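You operate a simulated robot arm through the tools that you are given. There is no shell and no other tool.

You are at the controls of a simulated robot arm. One attempt, no reset.

TASK
Swap the grey filter for the white one and draw clear water.
Fine: grey lever shut before the blue canister's lid comes off on to the bench, open again once the lid is back on; grey filter on the sink grid; blue-handled jug to its blue band at the green filter lever; the brown filter stays.
Where things are to end (x, y in the base frame): grey filter within 60 mm of [790, -280].

It is judged by the outcome, as a careful person would: the job done as asked, and still so three seconds after it is handed in. It fails if anything else is knocked over, pushed out of place, dropped, spilled or broken. Lids that push on must go on centred and level and be pressed home; caps that screw on are set level and turned clockwise until they are tight.

THE ROBOT
A 6-joint arm with a two-finger gripper, fixed in place. Base frame: the origin is on the floor under the middle of its stand, x ahead of it, y to its left, z up. Lengths are in mm, angles in degrees, forces in N, time in s.
It reaches about 1637 mm from its shoulder. Its first joint turns from -166.0 to 166.0 degrees. Payload 3.43 kg.
The TCP is the grasp point between the finger pads, 20 mm short of the fingertips. In the tool frame z runs along the fingers and y along their closing line. The gripper opens to 190 mm; its body begins 248 mm behind the TCP.
Orientation is told as [roll, pitch, yaw] about the base's x, y, z axes, in that order, counted from this pose: with the fingers straight down and closing along the base's y, the tool's x points along the base's -x, its y along +y and its z along -z.

THE INTERFACE
- The arm moves only by the tool arm_command. Its argument "moves" is a list of rows, each a list of 3 entries, a list of its own where there are three numbers: the closure, from 0 (fully open) to 1 (shut), then the shift along the tool's x, y, z in mm, then the turn, a rotation vector about the tool's x, y, z in degrees. In form: [[hand, [x, y, z], [rx, ry, rz]], ...]. A call has 1 to 20 rows; each row is the pose to reach, as a shift and turn from the pose commanded when the call began, along the tool's axes at that moment. Rows are played at 5 a second. More than 50 mm and 8.6 degrees between two rows, or a gripper value outside its range, and nothing of the call is played. A pose out of reach is approached as far as the arm can. The call stops where the force on the tool passes 60 N (or 10 N more than at its start, if that is more) or the arm is blocked; 0.2 s more then pass. Each finger travels about 45 mm/s and halts on what it meets, pressing with about 27 N; the grip force reading is that of the motor and also rises with nothing between the fingers. The clock runs only during rows and for 0.2 s after the last one: add rows that repeat a pose to give the fingers time. It gives the time, the measured TCP pose, the force on the tool (base axes), the opening and the grip force at its end, in the units of the frame above (readings bear some noise), with the torque about the TCP (base axes, N m) and any sound that the robot's microphone picked up.
- Cameras (640 x 400 px; columns grow to the right, rows downward): "scene" is fixed at [50.3, -651.7, 1818]; the picture's right is [0.79, -0.61, 0.00], its down [-0.40, -0.52, -0.76] and it looks along [0.46, 0.60, -0.65] (base axes); focal length 326 px, centre (320, 200). "wrist" rides on the gripper at [70, -8, -288] in the tool frame; the picture's right is [0.12, 0.99, 0.00], its down [-0.96, 0.12, -0.25] and it looks along [-0.25, 0.03, 0.97] (tool axes); focal length 261 px, centre (320, 200). There is no depth. A picture from a camera that has moved, and an enlarged one, comes with that camera's place and axes in the base frame and with its lens.
- grab_frame(camera): a new picture of that camera. The clock stands still meanwhile.
- move_column(by): slides the trunk up (or, below 0, down) by that many mm; the arm rides with it, the base frame stays. It gives what a move gives, with no picture.
- enlarge(camera, box): a new picture of the part [left, top, right, bottom] of that camera's present view, enlarged. The clock stands still meanwhile.
- finish_job(): hands the job in; it is judged then, once.

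Nothing tells you positions but the pictures and the camera data. Unless the task says otherwise, let go and move clear before handing in.

The tools are called as name(argument=value, ...) on one line, values as JSON. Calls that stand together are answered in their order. arm_command: Moves the arm, as the interface text tells. Its arguments: {"type":"object","properties":{"moves":{"type":"array","items":{"type":"array"}}},"required":["moves"]} The other tools are called the same way: move_column (by) moves the trunk up or down; grab_frame (camera) takes a picture; enlarge (camera, box) takes an enlarged picture of a part of a camera's view; finish_job () hands the job in.

At the start:

```text
clock: 0.0
position: [497.7, 314.4, 1353.6]
ee_rot: [0.0, 0.0, 0.0]
ft_force: [-1.1, 0.2, 0.6]
moment: [0.03, -0.03, 0.01]
width: 190.0
gripper_force: 0.0
trunk travel left (down, up): [-189.0, 51.0]
```

scene: 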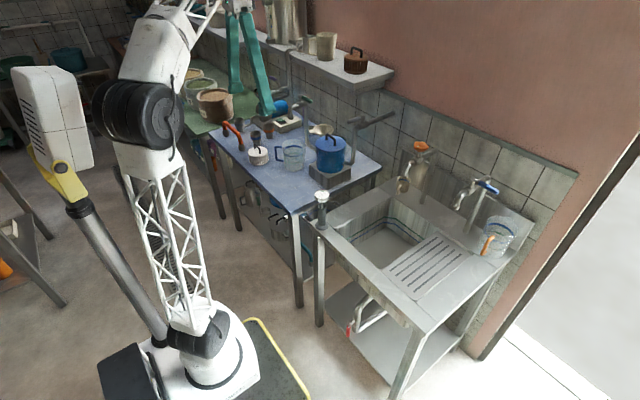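
wrist: 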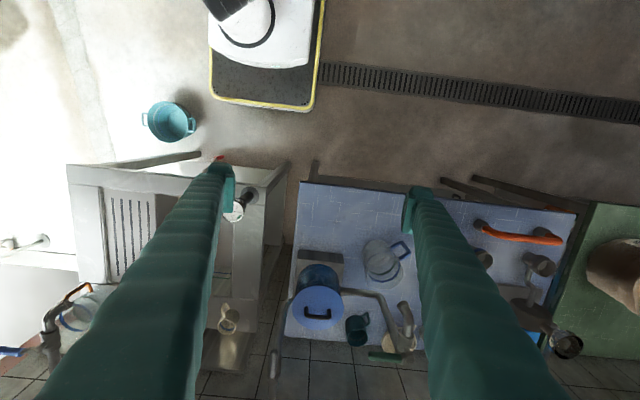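

I see a blue bench with a blue canister with a handled lid, jugs, taps and a sink to the right; I'll enlarge the views to identify each item before moving.

enlarge(camera="scene", box=[200, 80, 400, 205])

enlarge(camera="scene", box=[300, 120, 560, 282])

enlarge(camera="wrist", box=[280, 180, 600, 380])

enlarge(camera="scene", box=[180, 0, 420, 150])

```text
3.20 times, centred on (300, 142) of scene
camera zoom: at [50.3, -651.7, 1818.0], right [0.79, -0.61, 0.0], down [-0.4, -0.52, -0.76], along [0.46, 0.6, -0.65], focal length 1043 px, centre (384, 384)
```

zoom: 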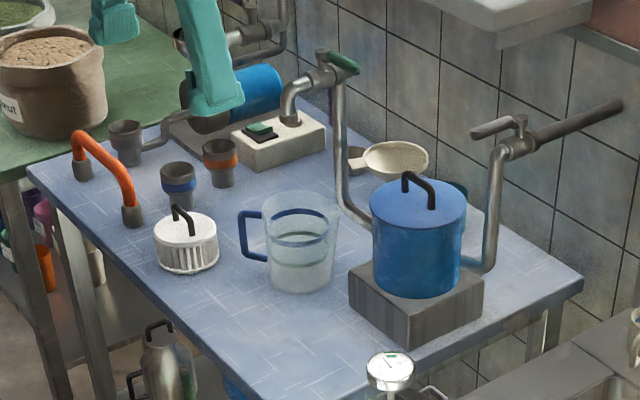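

```text
2.46 times, centred on (430, 201) of scene
camera zoom: at [50.3, -651.7, 1818.0], right [0.79, -0.61, 0.0], down [-0.4, -0.52, -0.76], along [0.46, 0.6, -0.65], focal length 802 px, centre (49, 198)
```

zoom: 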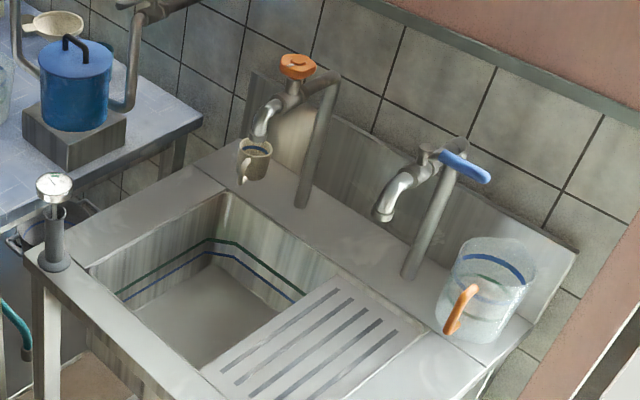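

```text
2.00 times, centred on (440, 280) of wrist
camera zoom: at [427.9, 307.1, 1643.0], right [-0.12, 0.99, 0.0], down [0.96, 0.12, 0.25], along [0.25, 0.03, -0.97], focal length 521 px, centre (80, 40)
```

zoom: 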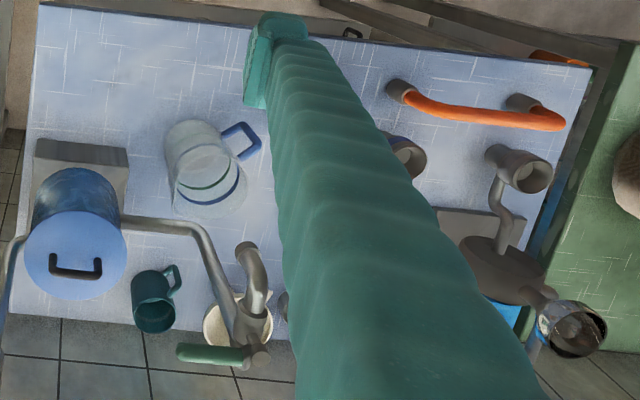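

```text
2.67 times, centred on (300, 75) of scene
camera zoom: at [50.3, -651.7, 1818.0], right [0.79, -0.61, 0.0], down [-0.4, -0.52, -0.76], along [0.46, 0.6, -0.65], focal length 869 px, centre (373, 533)
```

zoom: 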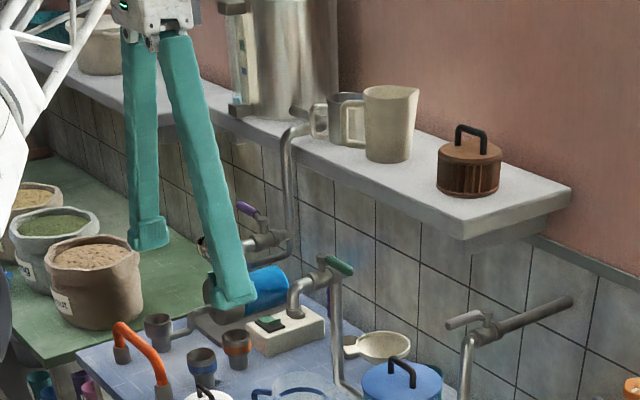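

The blue canister stands at about (884, 356) with its lid top near z 1030. The green tap spout is near (797, 550, 1105), and the grey lever is on the wall pipe behind the canister. I'll tilt the hand to look at the canister, valves and shelf from the front.

arm_command(moves=[[0, [0, 0, 0], [0, -8, 0]], [0, [0, 0, 0], [0, -16, 0]], [0, [0, 0, 0], [0, -24, 0]], [0, [0, 0, 0], [0, -32, 0]], [0, [0, 0, 0], [0, -40, 0]], [0, [0, 0, 0], [0, -40, 0]]])

grab_frame(camera="wrist")

grab_frame(camera="scene")

```text
clock: 1.4
position: [498.8, 314.6, 1355.1]
ee_rot: [0.1, -40.1, -0.1]
ft_force: [0.5, -0.4, -0.2]
moment: [0.07, 0.03, 0.0]
width: 190.0
gripper_force: 0.0
trunk travel left (down, up): [-189.0, 51.0]
```

```text
taken
camera wrist: at [259.6, 306.7, 1530.4], right [-0.09, 0.99, -0.08], down [0.58, 0.11, 0.81], along [0.81, 0.03, -0.58], focal length 261 px, centre (320, 200)
```

wrist: 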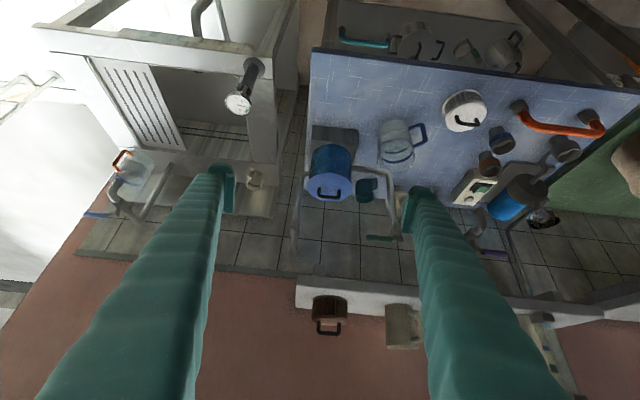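

```text
taken
```

scene: 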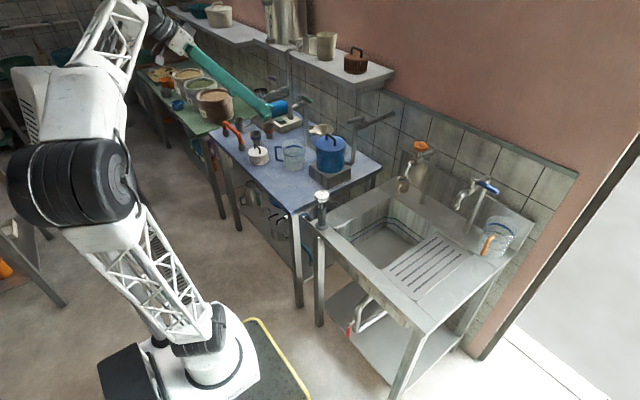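

The view is inverted (image down = farther/up). I'll enlarge the canister area, the taps and the shelf.

enlarge(camera="wrist", box=[240, 110, 440, 235])

enlarge(camera="wrist", box=[270, 200, 470, 360])

enlarge(camera="wrist", box=[40, 30, 280, 230])

enlarge(camera="scene", box=[300, 90, 420, 180])

```text
3.20 times, centred on (340, 172) of wrist
camera zoom: at [259.6, 306.7, 1530.4], right [-0.09, 0.99, -0.08], down [0.58, 0.11, 0.81], along [0.81, 0.03, -0.58], focal length 834 px, centre (256, 288)
```

zoom: 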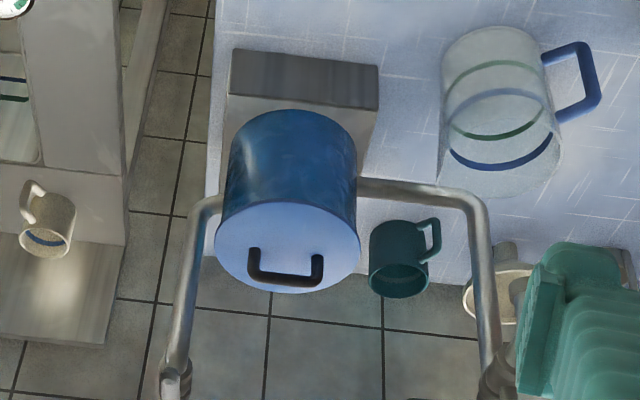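

```text
2.50 times, centred on (370, 280) of wrist
camera zoom: at [259.6, 306.7, 1530.4], right [-0.09, 0.99, -0.08], down [0.58, 0.11, 0.81], along [0.81, 0.03, -0.58], focal length 652 px, centre (195, 0)
```

zoom: 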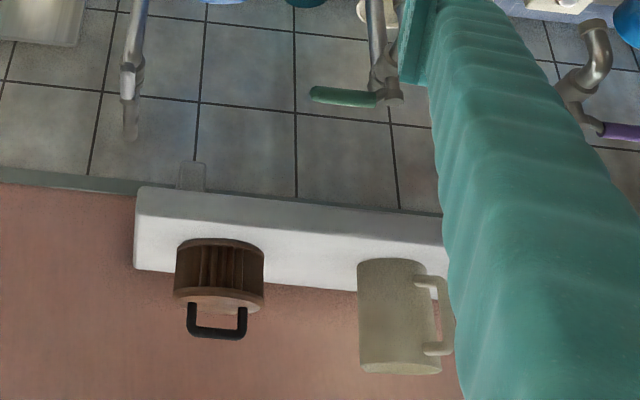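

```text
2.00 times, centred on (160, 130) of wrist
camera zoom: at [259.6, 306.7, 1530.4], right [-0.09, 0.99, -0.08], down [0.58, 0.11, 0.81], along [0.81, 0.03, -0.58], focal length 521 px, centre (640, 340)
```

zoom: 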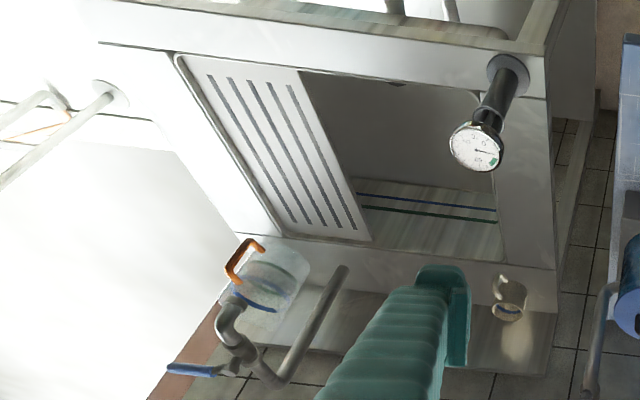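

```text
4.44 times, centred on (360, 135) of scene
camera zoom: at [50.3, -651.7, 1818.0], right [0.79, -0.61, 0.0], down [-0.4, -0.52, -0.76], along [0.46, 0.6, -0.65], focal length 1448 px, centre (142, 489)
```

zoom: 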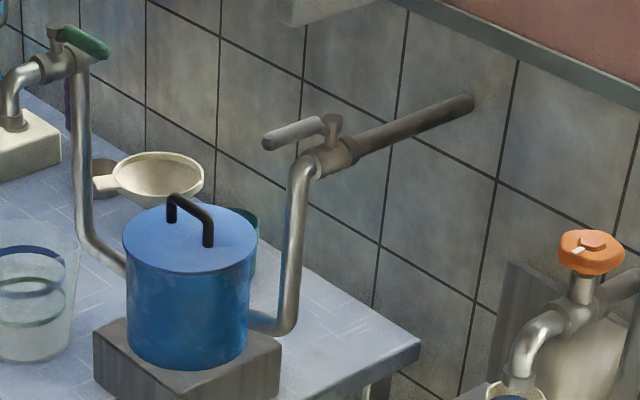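

The grey lever points along the stub pipe, so it is open, and the green lever stands across its spout, so it is shut. The shelf edge is near (949, 291, 1291) and will limit my hand near the canister. Next I'll straighten the hand and look straight down at the bench from another place.

arm_command(moves=[[0, [0, 10, 0], [0, 8, 0]], [0, [0, 20, 0], [0, 16, 0]], [0, [0, 40, 0], [0, 24, 0]], [0, [0, 60, 0], [0, 32, 0]], [0, [0, 80, 0], [0, 40, 0]], [0, [0, 80, 0], [0, 40, 0]]])

arm_command(moves=[[0, [-40, 20, 0], [0, 0, 0]], [0, [-80, 40, 0], [0, 0, 0]], [0, [-120, 60, 0], [0, 0, 0]], [0, [-150, 90, 0], [0, 0, 0]], [0, [-180, 120, 0], [0, 0, 0]], [0, [-180, 120, 0], [0, 0, 0]]])

grab_frame(camera="wrist")

```text
clock: 2.8
position: [499.4, 396.4, 1352.6]
ee_rot: [0.0, 0.0, 0.0]
ft_force: [0.8, 0.9, -0.3]
moment: [-0.14, 0.11, -0.01]
width: 190.2
gripper_force: 0.0
trunk travel left (down, up): [-189.0, 51.0]
```

```text
clock: 4.2
position: [654.6, 491.1, 1291.4]
ee_rot: [0.2, -0.3, -0.1]
ft_force: [0.4, 0.2, 0.3]
moment: [-0.03, 0.03, 0.0]
width: 189.9
gripper_force: 0.0
out of reach, approached as far as the arm can: row 1, 2, 3, 4, 5, 6
trunk travel left (down, up): [-189.0, 51.0]
```

```text
taken
camera wrist: at [582.9, 481.9, 1580.9], right [-0.12, 0.99, 0.0], down [0.96, 0.11, 0.25], along [0.25, 0.03, -0.97], focal length 261 px, centre (320, 200)
```

wrist: 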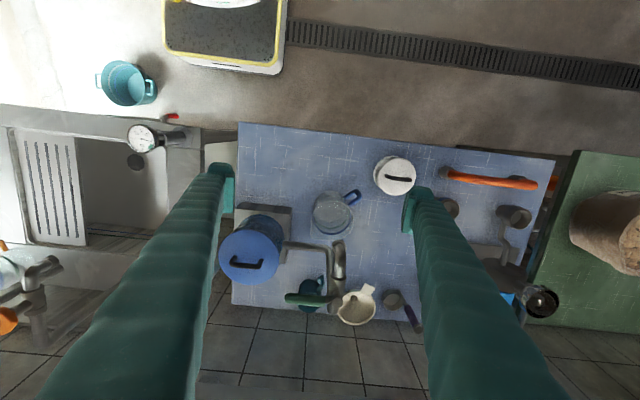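

The arm stopped at its reach limit, but this view of the bench is useful. I'll enlarge it to measure things.

enlarge(camera="wrist", box=[210, 130, 450, 280])

enlarge(camera="wrist", box=[250, 230, 450, 355])

enlarge(camera="wrist", box=[0, 110, 220, 260])

grab_frame(camera="scene")

```text
2.67 times, centred on (330, 205) of wrist
camera zoom: at [582.9, 481.9, 1580.9], right [-0.12, 0.99, 0.0], down [0.96, 0.11, 0.25], along [0.25, 0.03, -0.97], focal length 695 px, centre (293, 187)
```

zoom: 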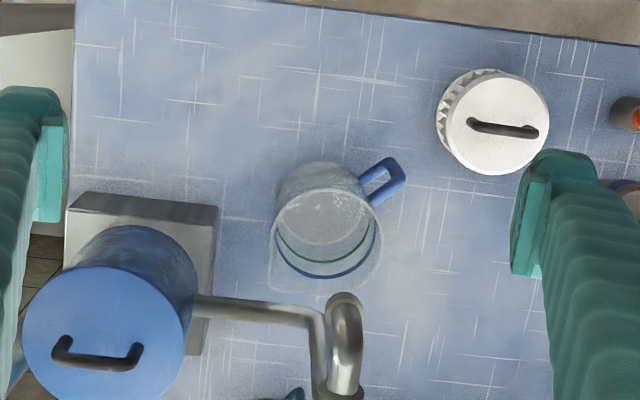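

```text
3.20 times, centred on (350, 292) of wrist
camera zoom: at [582.9, 481.9, 1580.9], right [-0.12, 0.99, 0.0], down [0.96, 0.11, 0.25], along [0.25, 0.03, -0.97], focal length 834 px, centre (224, -96)
```

zoom: 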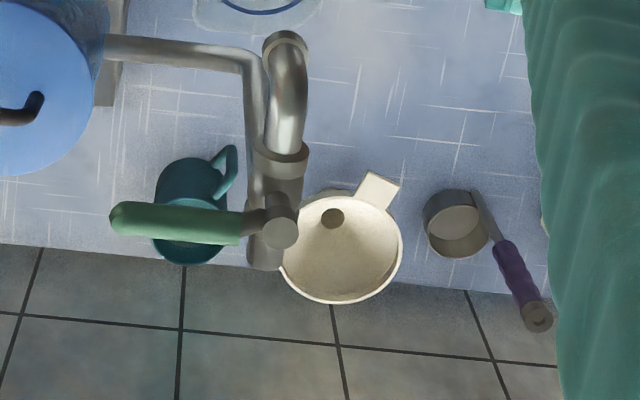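

```text
2.67 times, centred on (110, 185) of wrist
camera zoom: at [582.9, 481.9, 1580.9], right [-0.12, 0.99, 0.0], down [0.96, 0.11, 0.25], along [0.25, 0.03, -0.97], focal length 695 px, centre (880, 240)
```

zoom: 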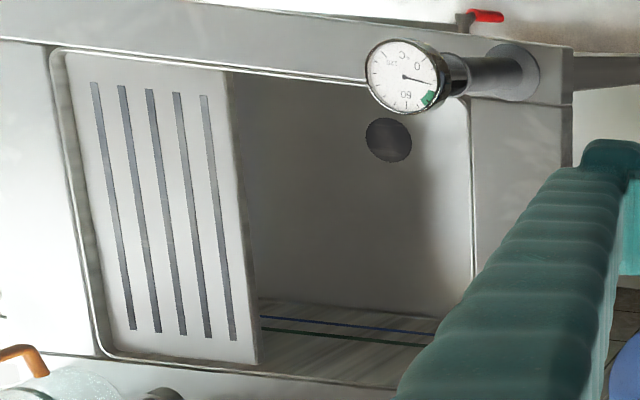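

```text
taken
```

scene: 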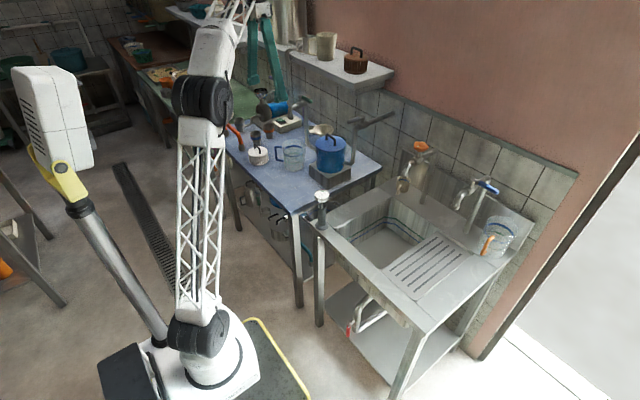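

I've measured these positions:
- Bench top z≈851, white filter (669, 694), canister (884, 353), lid 142 mm wide.
- Green lever pivot (855, 545, 1200).
- Grey lever pivot about (980, 262, 1170), pointing −x.

Next I'll tilt the hand and bring it toward the grey lever for a closer look.

arm_command(moves=[[0, [0, -40, 10], [0, -6, 0]], [0, [0, -80, 20], [0, -12, 0]], [0, [-10, -120, 30], [0, -18, 0]], [0, [-20, -160, 40], [0, -24, 0]], [0, [-40, -200, 40], [0, -30, 0]], [0, [-40, -230, 40], [0, -35, 0]], [0, [-40, -230, 40], [0, -35, 0]]])

grab_frame(camera="wrist")

```text
clock: 5.8
position: [690.1, 258.4, 1255.9]
ee_rot: [0.0, -35.2, 0.1]
ft_force: [-0.4, -0.4, -1.0]
moment: [0.02, -0.02, 0.01]
width: 190.1
gripper_force: 0.0
trunk travel left (down, up): [-189.0, 51.0]
```

```text
taken
camera wrist: at [466.9, 249.9, 1452.2], right [-0.1, 0.99, -0.07], down [0.65, 0.12, 0.76], along [0.76, 0.03, -0.65], focal length 261 px, centre (320, 200)
```

wrist: 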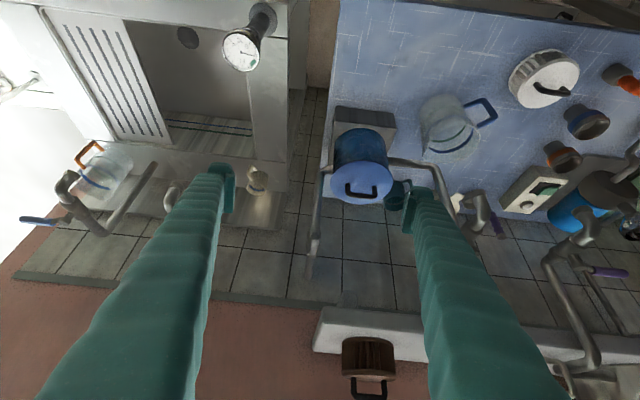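

I'll zoom on the grey valve in this new view.

enlarge(camera="wrist", box=[260, 150, 420, 300])

enlarge(camera="scene", box=[300, 60, 420, 140])

```text
2.67 times, centred on (340, 225) of wrist
camera zoom: at [466.9, 249.9, 1452.2], right [-0.1, 0.99, -0.07], down [0.65, 0.12, 0.76], along [0.76, 0.03, -0.65], focal length 695 px, centre (267, 133)
```

zoom: 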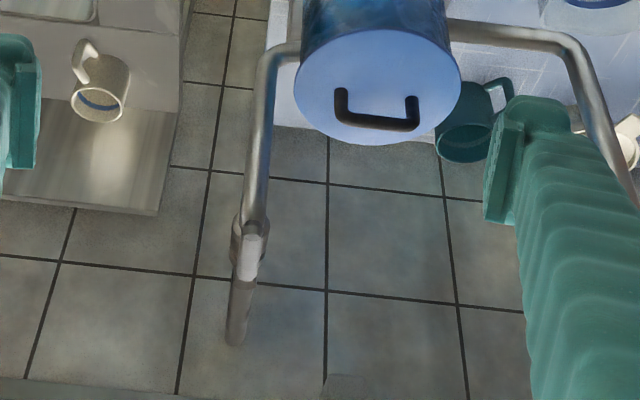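

```text
5.00 times, centred on (360, 100) of scene
camera zoom: at [50.3, -651.7, 1818.0], right [0.79, -0.61, 0.0], down [-0.4, -0.52, -0.76], along [0.46, 0.6, -0.65], focal length 1629 px, centre (120, 700)
```

zoom: 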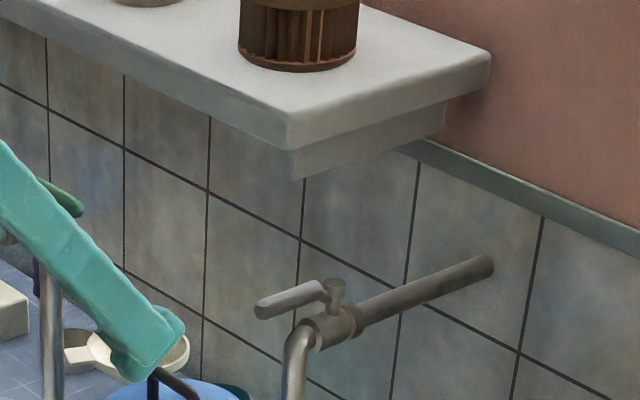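

The lever tip is at (895, 262, 1178) and its pivot at x≈980. I'll half-close the fingers and bring them just short of the lever, ready to straddle it.

arm_command(moves=[[0.2, [-30, 1, 26], [0, 0, 0]], [0.4, [-60, 2, 52], [0, 0, 0]], [0.58, [-90, 3, 78], [0, 0, 0]], [0.58, [-120, 4, 104], [0, 0, 0]], [0.58, [-134, 4, 116], [0, 0, 0]], [0.58, [-134, 4, 116], [0, 0, 0]], [0.58, [-134, 4, 116], [0, 0, 0]]])

grab_frame(camera="wrist")

enlarge(camera="scene", box=[270, 60, 420, 160])

```text
clock: 7.4
position: [867.4, 264.8, 1236.5]
ee_rot: [0.0, -35.0, 0.0]
ft_force: [-0.1, 0.7, 0.1]
moment: [0.02, 0.01, 0.03]
width: 79.7
gripper_force: 0.0
trunk travel left (down, up): [-189.0, 51.0]
```

```text
taken
camera wrist: at [644.6, 255.8, 1433.5], right [-0.1, 0.99, -0.07], down [0.65, 0.12, 0.75], along [0.76, 0.03, -0.65], focal length 261 px, centre (320, 200)
```

wrist: 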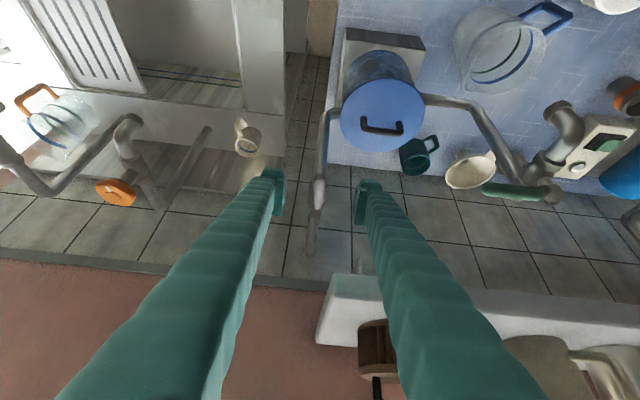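

```text
4.00 times, centred on (345, 110) of scene
camera zoom: at [50.3, -651.7, 1818.0], right [0.79, -0.61, 0.0], down [-0.4, -0.52, -0.76], along [0.46, 0.6, -0.65], focal length 1304 px, centre (220, 560)
```

zoom: 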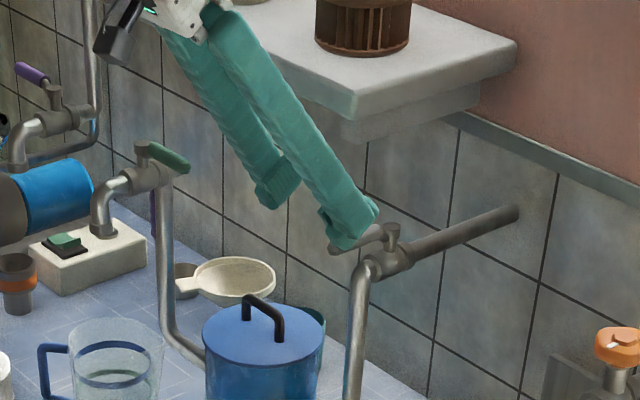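

The fingers sit either side of the lever's line, so I'll advance 75 mm along them to straddle it.

arm_command(moves=[[0.58, [0, -2, 20], [0, 0, 0]], [0.58, [0, -2, 40], [0, 0, 0]], [0.58, [0, -2, 60], [0, 0, 0]], [0.58, [0, -2, 75], [0, 0, 0]]])

grab_frame(camera="wrist")

enlarge(camera="scene", box=[300, 80, 420, 160])

```text
clock: 8.4
position: [908.1, 261.6, 1176.8]
ee_rot: [0.0, -35.0, 0.1]
ft_force: [-0.2, 0.2, 0.3]
moment: [0.03, -0.03, -0.03]
width: 79.8
gripper_force: 0.1
trunk travel left (down, up): [-189.0, 51.0]
```

```text
taken
camera wrist: at [686.9, 253.5, 1372.0], right [-0.1, 0.99, -0.07], down [0.65, 0.12, 0.75], along [0.76, 0.03, -0.65], focal length 261 px, centre (320, 200)
```

wrist: 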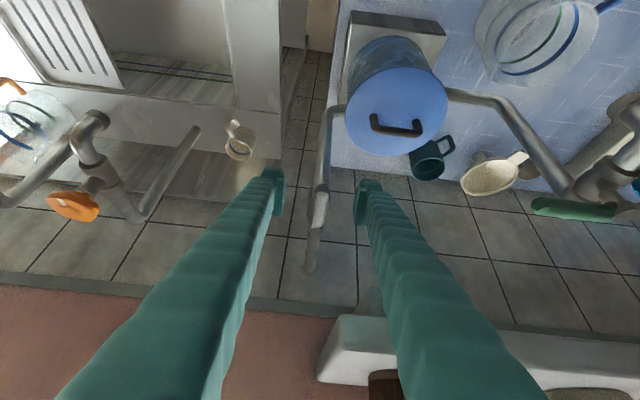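

```text
5.00 times, centred on (360, 120) of scene
camera zoom: at [50.3, -651.7, 1818.0], right [0.79, -0.61, 0.0], down [-0.4, -0.52, -0.76], along [0.46, 0.6, -0.65], focal length 1629 px, centre (120, 600)
```

zoom: 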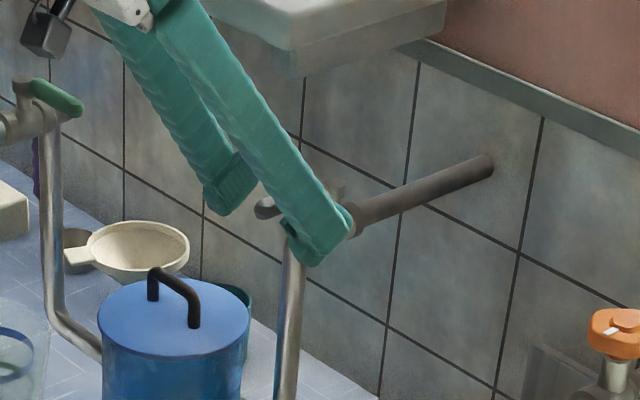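

The lever is between the fingers. I'll sweep gently toward −y to find contact and see whether it turns that way.

arm_command(moves=[[0.58, [0, -10, 0], [0, 0, 0]], [0.58, [0, -20, 0], [0, 0, 0]], [0.58, [0, -28, 0], [0, 0, 0]], [0.58, [0, -34, 0], [0, 0, 0]], [0.58, [0, -38, 0], [0, 0, 0]]])

enlarge(camera="wrist", box=[240, 130, 440, 300])

```text
clock: 9.6
position: [908.5, 224.1, 1174.4]
ee_rot: [0.1, -35.1, 0.0]
ft_force: [0.6, 0.0, -0.2]
moment: [-0.04, -0.01, -0.01]
width: 80.3
gripper_force: 0.0
trunk travel left (down, up): [-189.0, 51.0]
```

```text
2.35 times, centred on (340, 215) of wrist
camera zoom: at [686.5, 216.4, 1371.3], right [-0.1, 0.99, -0.07], down [0.65, 0.12, 0.75], along [0.76, 0.03, -0.65], focal length 613 px, centre (273, 165)
```

zoom: 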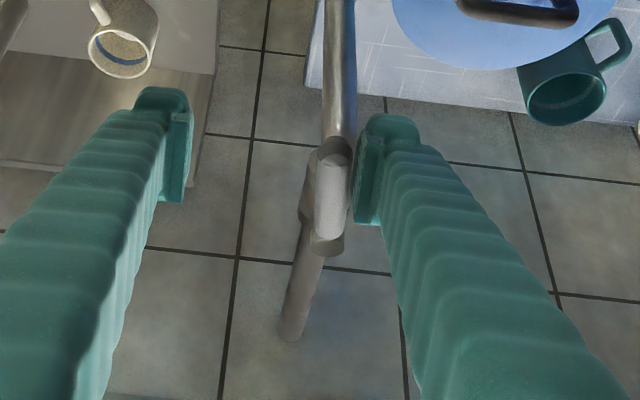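

The pad is about to touch the lever. I'll continue in small steps toward −y.

arm_command(moves=[[0.58, [0, -5, 0], [0, 0, 0]], [0.58, [0, -10, 0], [0, 0, 0]], [0.58, [0, -14, 0], [0, 0, 0]]])

enlarge(camera="wrist", box=[240, 130, 440, 300])

```text
clock: 10.4
position: [908.3, 209.7, 1176.0]
ee_rot: [0.0, -34.9, 0.0]
ft_force: [-1.5, 1.0, 0.1]
moment: [0.03, -0.03, 0.01]
width: 80.1
gripper_force: 0.6
trunk travel left (down, up): [-189.0, 51.0]
```

```text
2.35 times, centred on (340, 215) of wrist
camera zoom: at [686.7, 202.2, 1372.0], right [-0.1, 0.99, -0.07], down [0.65, 0.12, 0.75], along [0.76, 0.03, -0.65], focal length 613 px, centre (273, 165)
```

zoom: 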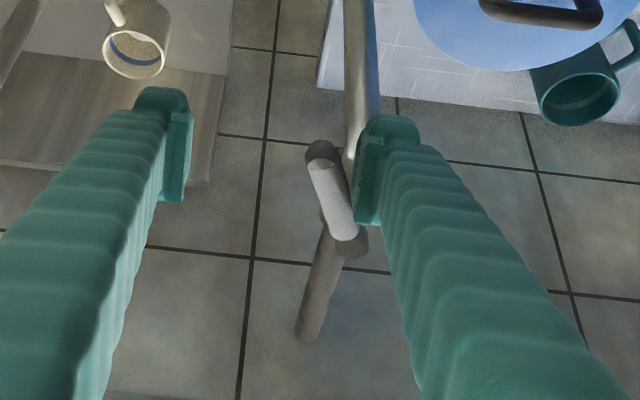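

It turns easily toward −y, the shut direction. I'll follow the arc round to about 80°.

arm_command(moves=[[0.58, [-2.5, -11, 1.7], [0, 0, 0]], [0.58, [-4.9, -23, 3.4], [0, 0, 0]], [0.58, [-9, -34, 6.3], [0, 0, 0]], [0.58, [-14.7, -44, 10.3], [0, 0, 0]], [0.58, [-21.3, -52, 14.9], [0, 0, 0]], [0.58, [-29.5, -60, 20.7], [0, 0, 0]]])

enlarge(camera="wrist", box=[240, 130, 440, 300])

enlarge(camera="scene", box=[300, 80, 420, 160])

```text
clock: 11.8
position: [944.1, 150.4, 1174.8]
ee_rot: [0.0, -35.0, 0.0]
ft_force: [0.5, -0.2, 0.4]
moment: [-0.02, 0.0, 0.0]
width: 80.0
gripper_force: 0.0
trunk travel left (down, up): [-189.0, 51.0]
```

```text
2.35 times, centred on (340, 215) of wrist
camera zoom: at [722.5, 141.8, 1372.3], right [-0.1, 0.99, -0.07], down [0.65, 0.12, 0.75], along [0.76, 0.03, -0.65], focal length 613 px, centre (273, 165)
```

zoom: 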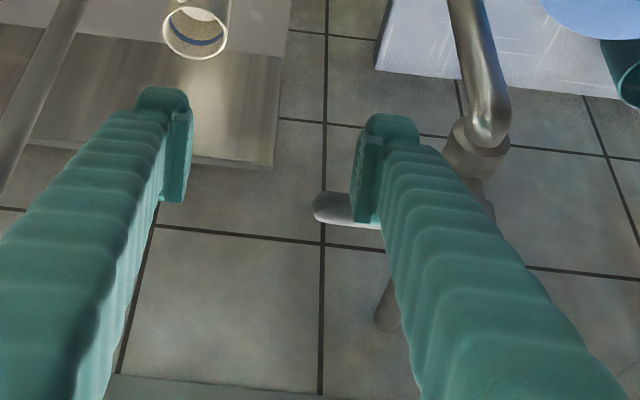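

```text
5.00 times, centred on (360, 120) of scene
camera zoom: at [50.3, -651.7, 1818.0], right [0.79, -0.61, 0.0], down [-0.4, -0.52, -0.76], along [0.46, 0.6, -0.65], focal length 1629 px, centre (120, 600)
```

zoom: 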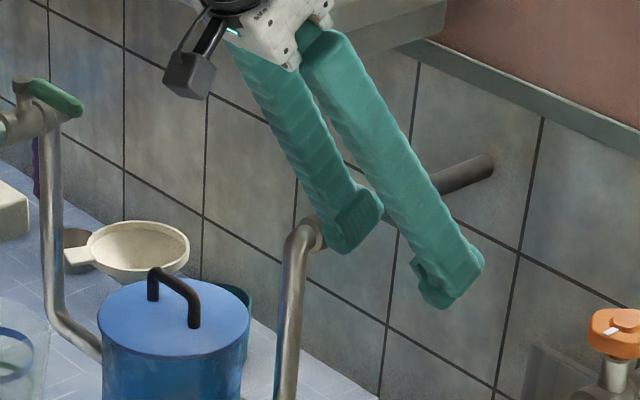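

The lever is nearly across the pipe. I'll push a few more mm in +x to bring it to its stop.

arm_command(moves=[[0.58, [-3.3, -2, 2.3], [0, 0, 0]], [0.58, [-6.6, -3, 4.6], [0, 0, 0]], [0.58, [-9, -4, 6.3], [0, 0, 0]]])

enlarge(camera="wrist", box=[240, 130, 440, 300])

```text
clock: 12.5
position: [947.0, 147.4, 1175.3]
ee_rot: [-0.2, -34.6, 0.2]
ft_force: [-43.4, 2.8, 9.8]
moment: [0.03, -0.22, 2.47]
width: 82.4
gripper_force: 2.9
trunk travel left (down, up): [-189.0, 51.0]
stopped in row 3: the force on the tool passed its limit at 66 N (the readings are from after the stop); the commanded pose is now the measured one
```

```text
2.35 times, centred on (340, 215) of wrist
camera zoom: at [726.4, 139.6, 1374.1], right [-0.1, 0.99, -0.07], down [0.65, 0.12, 0.75], along [0.75, 0.03, -0.66], focal length 613 px, centre (273, 165)
```

zoom: 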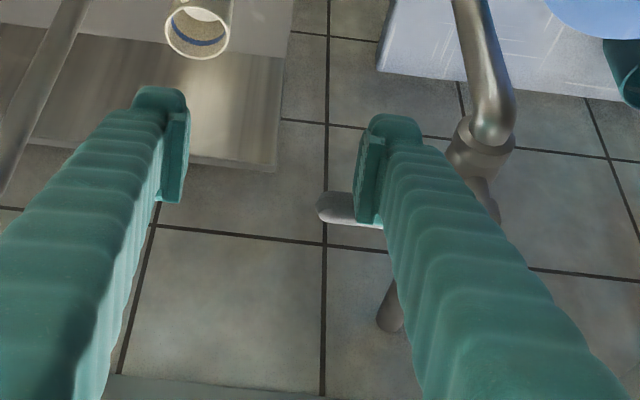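

The lever has reached its stop and is shut. I'll back off and check it.

arm_command(moves=[[0.58, [8, 0, -6], [0, 0, 0]], [0.58, [16, 0, -12], [0, 0, 0]], [0.58, [16, 0, -50], [0, 0, 0]], [0.58, [16, 0, -90], [0, 0, 0]], [0.58, [16, 0, -130], [0, 0, 0]], [0.4, [16, 40, -150], [0, 0, 0]], [0.3, [16, 80, -150], [0, 0, 0]], [0.3, [16, 120, -150], [0, 0, 0]]])

grab_frame(camera="wrist")

enlarge(camera="scene", box=[300, 80, 420, 160])

```text
clock: 14.3
position: [849.0, 269.0, 1288.7]
ee_rot: [-0.1, -34.5, 0.1]
ft_force: [-0.9, -0.9, -0.6]
moment: [0.12, 0.03, 0.05]
width: 133.2
gripper_force: 0.0
trunk travel left (down, up): [-189.0, 51.0]
```

```text
taken
camera wrist: at [628.9, 260.6, 1487.2], right [-0.1, 0.99, -0.07], down [0.65, 0.12, 0.75], along [0.75, 0.03, -0.66], focal length 261 px, centre (320, 200)
```

wrist: 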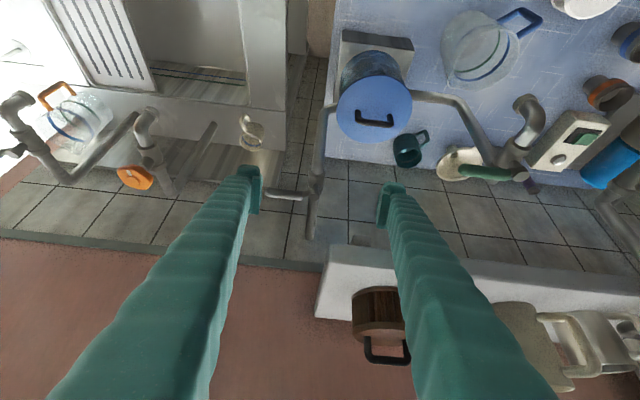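

```text
5.00 times, centred on (360, 120) of scene
camera zoom: at [50.3, -651.7, 1818.0], right [0.79, -0.61, 0.0], down [-0.4, -0.52, -0.76], along [0.46, 0.6, -0.65], focal length 1629 px, centre (120, 600)
```

zoom: 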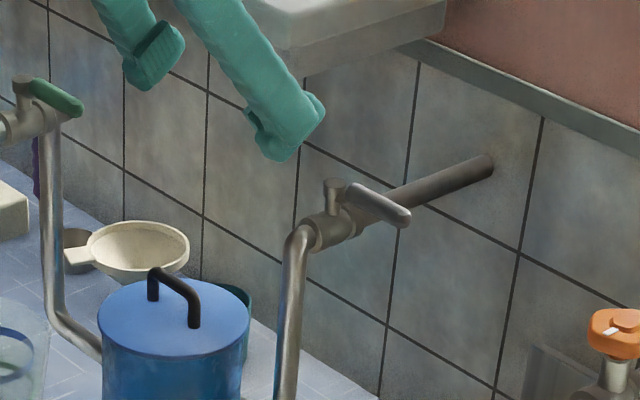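

The grey lever now stands across its pipe, so it is shut. Next comes the canister lid, and I'll zoom in to measure the handle's position and yaw.

enlarge(camera="wrist", box=[325, 30, 425, 150])

enlarge(camera="scene", box=[300, 120, 370, 190])

```text
3.33 times, centred on (375, 90) of wrist
camera zoom: at [628.9, 260.6, 1487.2], right [-0.1, 0.99, -0.07], down [0.65, 0.12, 0.75], along [0.75, 0.03, -0.66], focal length 869 px, centre (137, 567)
```

zoom: 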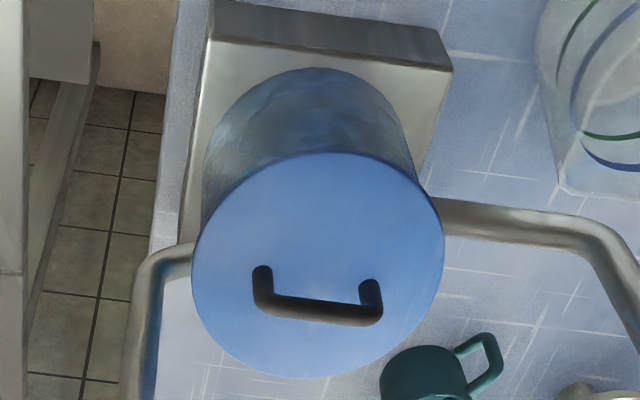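

```text
5.71 times, centred on (335, 155) of scene
camera zoom: at [50.3, -651.7, 1818.0], right [0.79, -0.61, 0.0], down [-0.4, -0.52, -0.76], along [0.46, 0.6, -0.65], focal length 1862 px, centre (234, 457)
```

zoom: 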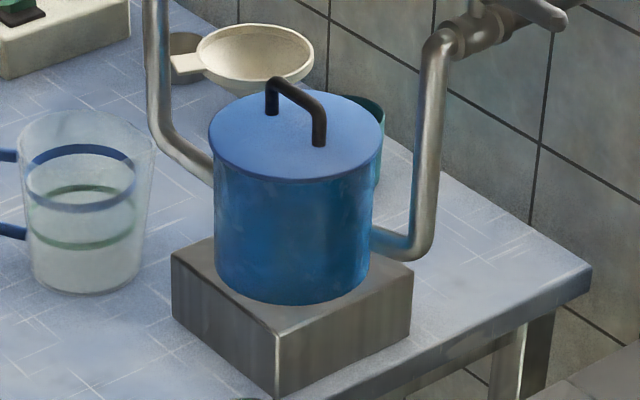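

The lid centre is about (882, 356) with its top at z≈1036. The handle runs along y, its legs are 62 mm apart, and the bar is at z≈1065. I'll come above it with a 15° tilt so the hand clears the shelf.

arm_command(moves=[[0.37, [10, 17, 27], [0, 4, 0]], [0.37, [20, 35, 53], [0, 8, 0]], [0.37, [31, 52, 80], [0, 12, 0]], [0.37, [41, 70, 106], [0, 16, 0]], [0.37, [51.5, 87, 133], [0, 19.5, 0]], [0.37, [51.5, 87, 133], [0, 19.5, 0]]])

grab_frame(camera="wrist")

enlarge(camera="scene", box=[260, 50, 420, 190])

```text
clock: 15.7
position: [883.9, 353.5, 1150.8]
ee_rot: [-0.1, -15.1, 0.1]
ft_force: [0.6, 0.1, -0.7]
moment: [0.0, 0.05, -0.03]
width: 119.6
gripper_force: 0.1
trunk travel left (down, up): [-189.0, 51.0]
```

```text
taken
camera wrist: at [741.1, 346.9, 1410.7], right [-0.12, 0.99, -0.03], down [0.86, 0.12, 0.49], along [0.49, 0.03, -0.87], focal length 261 px, centre (320, 200)
```

wrist: 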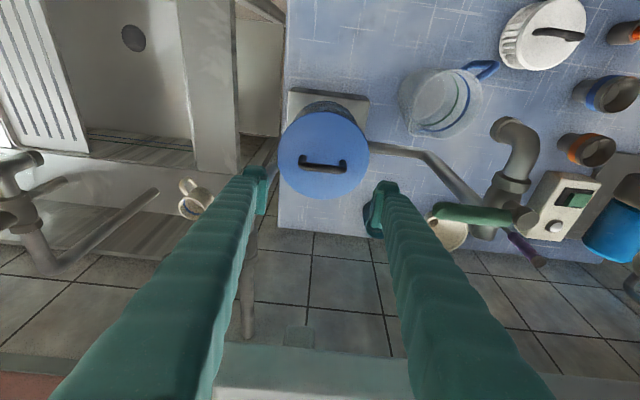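

```text
2.86 times, centred on (340, 120) of scene
camera zoom: at [50.3, -651.7, 1818.0], right [0.79, -0.61, 0.0], down [-0.4, -0.52, -0.76], along [0.46, 0.6, -0.65], focal length 931 px, centre (263, 429)
```

zoom: 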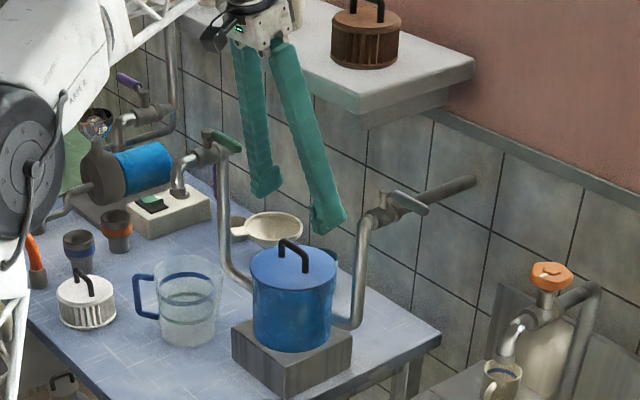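

The handle lies where I expected. I'll descend vertically, pause just above it, and check.

arm_command(moves=[[0.37, [8, 1, 28], [0, 0, 0]], [0.37, [16, 2.5, 56], [0, 0, 0]], [0.37, [19, 2.5, 65], [0, 0, 0]]])

enlarge(camera="wrist", box=[220, 100, 420, 260])

enlarge(camera="scene", box=[290, 100, 390, 190])

```text
clock: 16.5
position: [882.7, 356.0, 1081.7]
ee_rot: [-0.1, -15.1, 0.1]
ft_force: [-0.8, 0.1, -0.4]
moment: [0.01, -0.01, -0.01]
width: 119.6
gripper_force: 0.2
trunk travel left (down, up): [-189.0, 51.0]
```

```text
2.50 times, centred on (320, 180) of wrist
camera zoom: at [740.4, 348.6, 1342.2], right [-0.12, 0.99, -0.03], down [0.86, 0.12, 0.49], along [0.49, 0.03, -0.87], focal length 652 px, centre (320, 250)
```

zoom: 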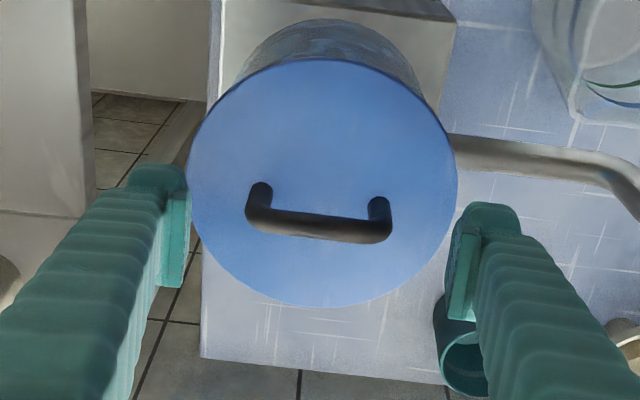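

```text
4.44 times, centred on (340, 145) of scene
camera zoom: at [50.3, -651.7, 1818.0], right [0.79, -0.61, 0.0], down [-0.4, -0.52, -0.76], along [0.46, 0.6, -0.65], focal length 1448 px, centre (231, 444)
```

zoom: 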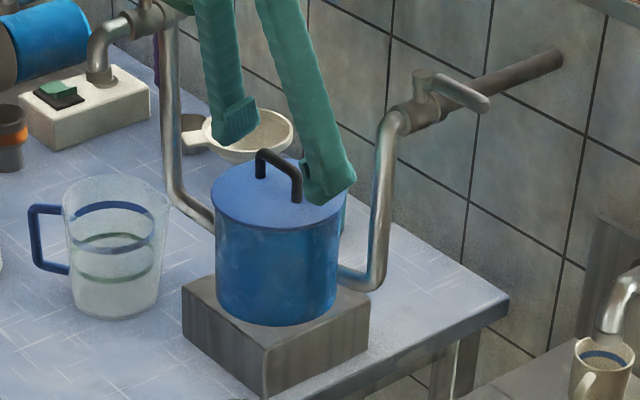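

The fingers are centred on the handle. I'll lower the last 18 mm and close on the handle's legs.

arm_command(moves=[[0.37, [2.5, 0, 9], [0, 0, 0]], [0.37, [4.8, 0, 18], [0, 0, 0]], [0.37, [4.8, 0, 18], [0, 0, 0]]])

arm_command(moves=[[0.5, [0, 0, 0], [0, 0, 0]], [0.6, [0, 0, 0], [0, 0, 0]], [0.7, [0, 0, 0], [0, 0, 0]], [0.8, [0, 0, 0], [0, 0, 0]], [0.8, [0, 0, 0], [0, 0, 0]], [0.8, [0, 0, 0], [0, 0, 0]]])

enlarge(camera="wrist", box=[220, 100, 420, 260])

```text
clock: 17.3
position: [884.5, 355.9, 1063.4]
ee_rot: [-0.1, -15.2, 0.1]
ft_force: [0.0, 0.0, -0.4]
moment: [-0.01, 0.01, -0.01]
width: 119.7
gripper_force: 0.0
trunk travel left (down, up): [-189.0, 51.0]
```

```text
clock: 18.7
position: [883.7, 356.2, 1062.0]
ee_rot: [-0.1, -15.1, 0.1]
ft_force: [0.1, -0.5, 0.0]
moment: [0.03, 0.01, 0.02]
width: 70.4
gripper_force: 27.2
trunk travel left (down, up): [-189.0, 51.0]
```

```text
2.50 times, centred on (320, 180) of wrist
camera zoom: at [741.7, 348.5, 1323.7], right [-0.12, 0.99, -0.03], down [0.86, 0.12, 0.49], along [0.49, 0.03, -0.87], focal length 652 px, centre (320, 250)
```

zoom: 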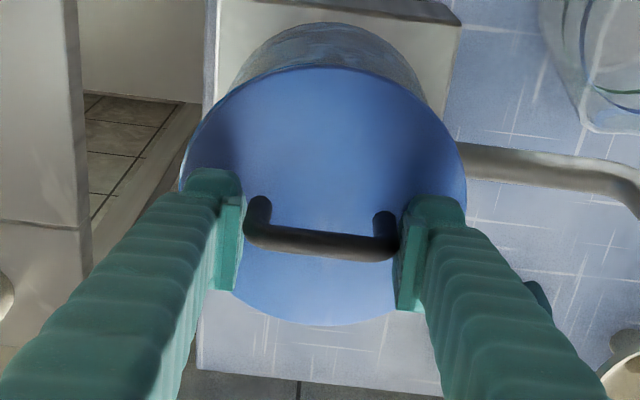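

The handle is held at 70 mm with 27 N. I'll lift slowly straight up and watch the force.

arm_command(moves=[[0.8, [-0.5, 0, -1.9], [0, 0, 0]], [0.8, [-1.0, 0, -3.9], [0, 0, 0]], [0.8, [-1.6, 0, -5.8], [0, 0, 0]], [0.8, [-2.1, 0, -7.7], [0, 0, 0]]])

enlarge(camera="scene", box=[290, 100, 390, 190])

```text
clock: 19.7
position: [883.6, 356.4, 1071.4]
ee_rot: [-0.2, -15.0, 0.1]
ft_force: [0.3, -0.2, -0.7]
moment: [0.01, -0.01, -0.03]
width: 70.3
gripper_force: 27.2
trunk travel left (down, up): [-189.0, 51.0]
```

```text
4.44 times, centred on (340, 145) of scene
camera zoom: at [50.3, -651.7, 1818.0], right [0.79, -0.61, 0.0], down [-0.4, -0.52, -0.76], along [0.46, 0.6, -0.65], focal length 1448 px, centre (231, 444)
```

zoom: 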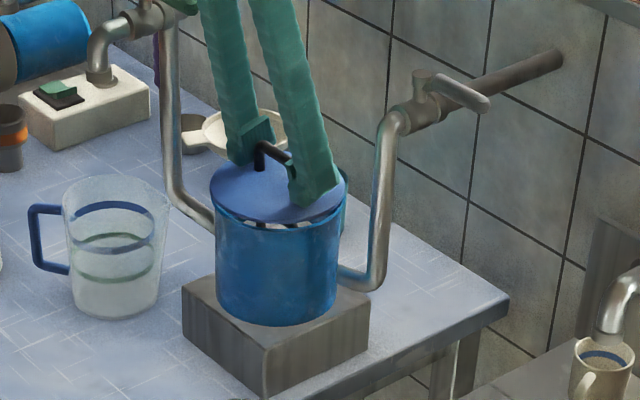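

The lid is coming off freely with hardly any force, so it is a push-on lid. I'll lift it clear.

arm_command(moves=[[0.8, [-2.6, 0, -9.7], [0, 0, 0]], [0.8, [-5.2, 0, -19.3], [0, 0, 0]], [0.8, [-9, 0, -33.8], [0, 0, 0]], [0.8, [-13, 0, -48.3], [0, 0, 0]], [0.8, [-18, 0, -67.6], [0, 0, 0]]])

enlarge(camera="scene", box=[290, 80, 390, 180])

grab_frame(camera="wrist")

```text
clock: 20.9
position: [883.1, 356.4, 1139.6]
ee_rot: [-0.1, -15.1, 0.1]
ft_force: [0.0, 0.0, -1.0]
moment: [0.01, -0.01, -0.01]
width: 70.0
gripper_force: 27.2
trunk travel left (down, up): [-189.0, 51.0]
```

```text
4.00 times, centred on (340, 130) of scene
camera zoom: at [50.3, -651.7, 1818.0], right [0.79, -0.61, 0.0], down [-0.4, -0.52, -0.76], along [0.46, 0.6, -0.65], focal length 1304 px, centre (240, 480)
```

zoom: 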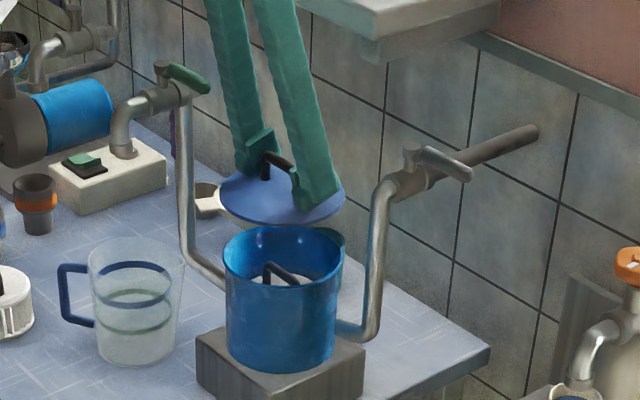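

```text
taken
camera wrist: at [740.5, 349.1, 1400.3], right [-0.12, 0.99, -0.03], down [0.86, 0.12, 0.49], along [0.49, 0.03, -0.87], focal length 261 px, centre (320, 200)
```

wrist: 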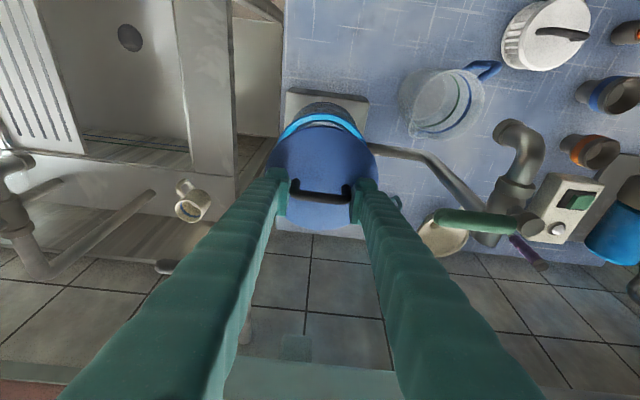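

The lid is a flat push-on disc, and I can see the grey filter's handle inside the canister. I'll carry the lid forward to the free bench area near (680, 380).

arm_command(moves=[[0.8, [20, 2, -5.4], [0, 0, 0]], [0.8, [50, 6, -13.4], [0, 0, 0]], [0.8, [85, 10, -22.8], [0, 0, 0]], [0.8, [120, 15, -32.2], [0, 0, 0]], [0.8, [155, 20, -41.5], [0, 0, 0]], [0.8, [180, 23, -48.2], [0, 0, 0]], [0.8, [196, 24, -52.5], [0, 0, 0]], [0.8, [196, 24, -52.5], [0, 0, 0]]])

grab_frame(camera="wrist")

enlarge(camera="scene", box=[220, 80, 400, 220])

```text
clock: 22.7
position: [679.0, 379.9, 1140.2]
ee_rot: [-0.1, -15.2, 0.1]
ft_force: [0.2, -0.4, -0.2]
moment: [-0.01, -0.02, 0.02]
width: 70.3
gripper_force: 27.3
trunk travel left (down, up): [-189.0, 51.0]
```

```text
taken
camera wrist: at [536.1, 372.5, 1401.2], right [-0.12, 0.99, -0.03], down [0.86, 0.12, 0.49], along [0.49, 0.03, -0.87], focal length 261 px, centre (320, 200)
```

wrist: 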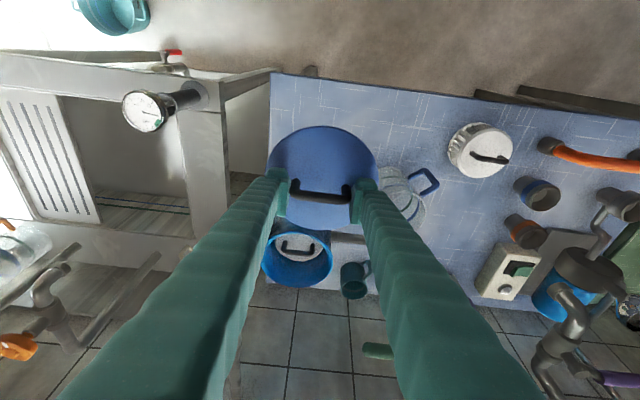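

```text
2.86 times, centred on (310, 150) of scene
camera zoom: at [50.3, -651.7, 1818.0], right [0.79, -0.61, 0.0], down [-0.4, -0.52, -0.76], along [0.46, 0.6, -0.65], focal length 931 px, centre (349, 343)
```

zoom: 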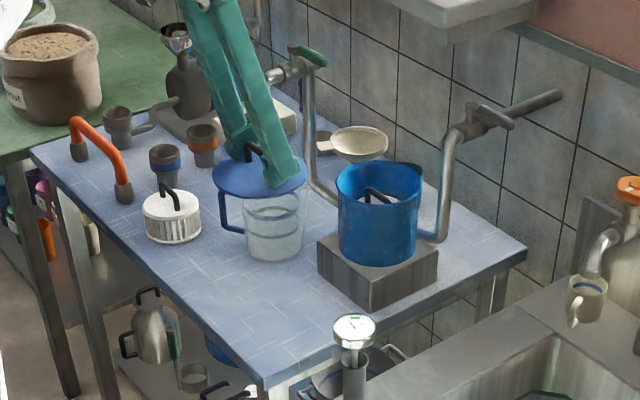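

I'll lower the lid toward the bench, slowing near contact.

arm_command(moves=[[0.8, [10.4, 0, 38.6], [0, 0, 0]], [0.8, [20.7, 0, 77.3], [0, 0, 0]], [0.8, [31, 0, 116], [0, 0, 0]], [0.8, [41.4, 0, 154.6], [0, 0, 0]], [0.8, [51.8, 0, 193], [0, 0, 0]], [0.8, [58, 0, 216], [0, 0, 0]], [0.8, [60, 0, 224], [0, 0, 0]]])

enlarge(camera="scene", box=[230, 110, 370, 220])

grab_frame(camera="wrist")

```text
clock: 24.3
position: [682.3, 379.9, 908.8]
ee_rot: [0.0, -15.0, 0.1]
ft_force: [0.0, -0.1, 0.0]
moment: [0.0, -0.01, 0.01]
width: 70.5
gripper_force: 26.8
trunk travel left (down, up): [-189.0, 51.0]
```

```text
3.64 times, centred on (300, 165) of scene
camera zoom: at [50.3, -651.7, 1818.0], right [0.79, -0.61, 0.0], down [-0.4, -0.52, -0.76], along [0.46, 0.6, -0.65], focal length 1185 px, centre (393, 327)
```

zoom: 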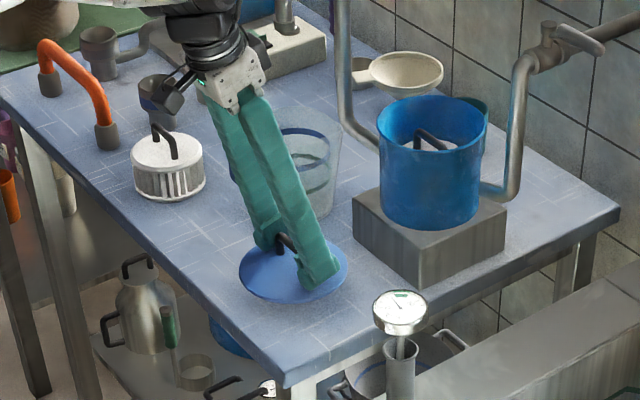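

```text
taken
camera wrist: at [539.6, 372.8, 1169.9], right [-0.12, 0.99, -0.03], down [0.86, 0.12, 0.49], along [0.49, 0.03, -0.87], focal length 261 px, centre (320, 200)
```

wrist: 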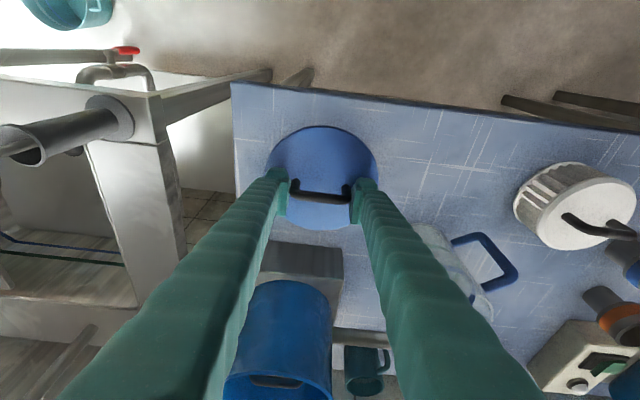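

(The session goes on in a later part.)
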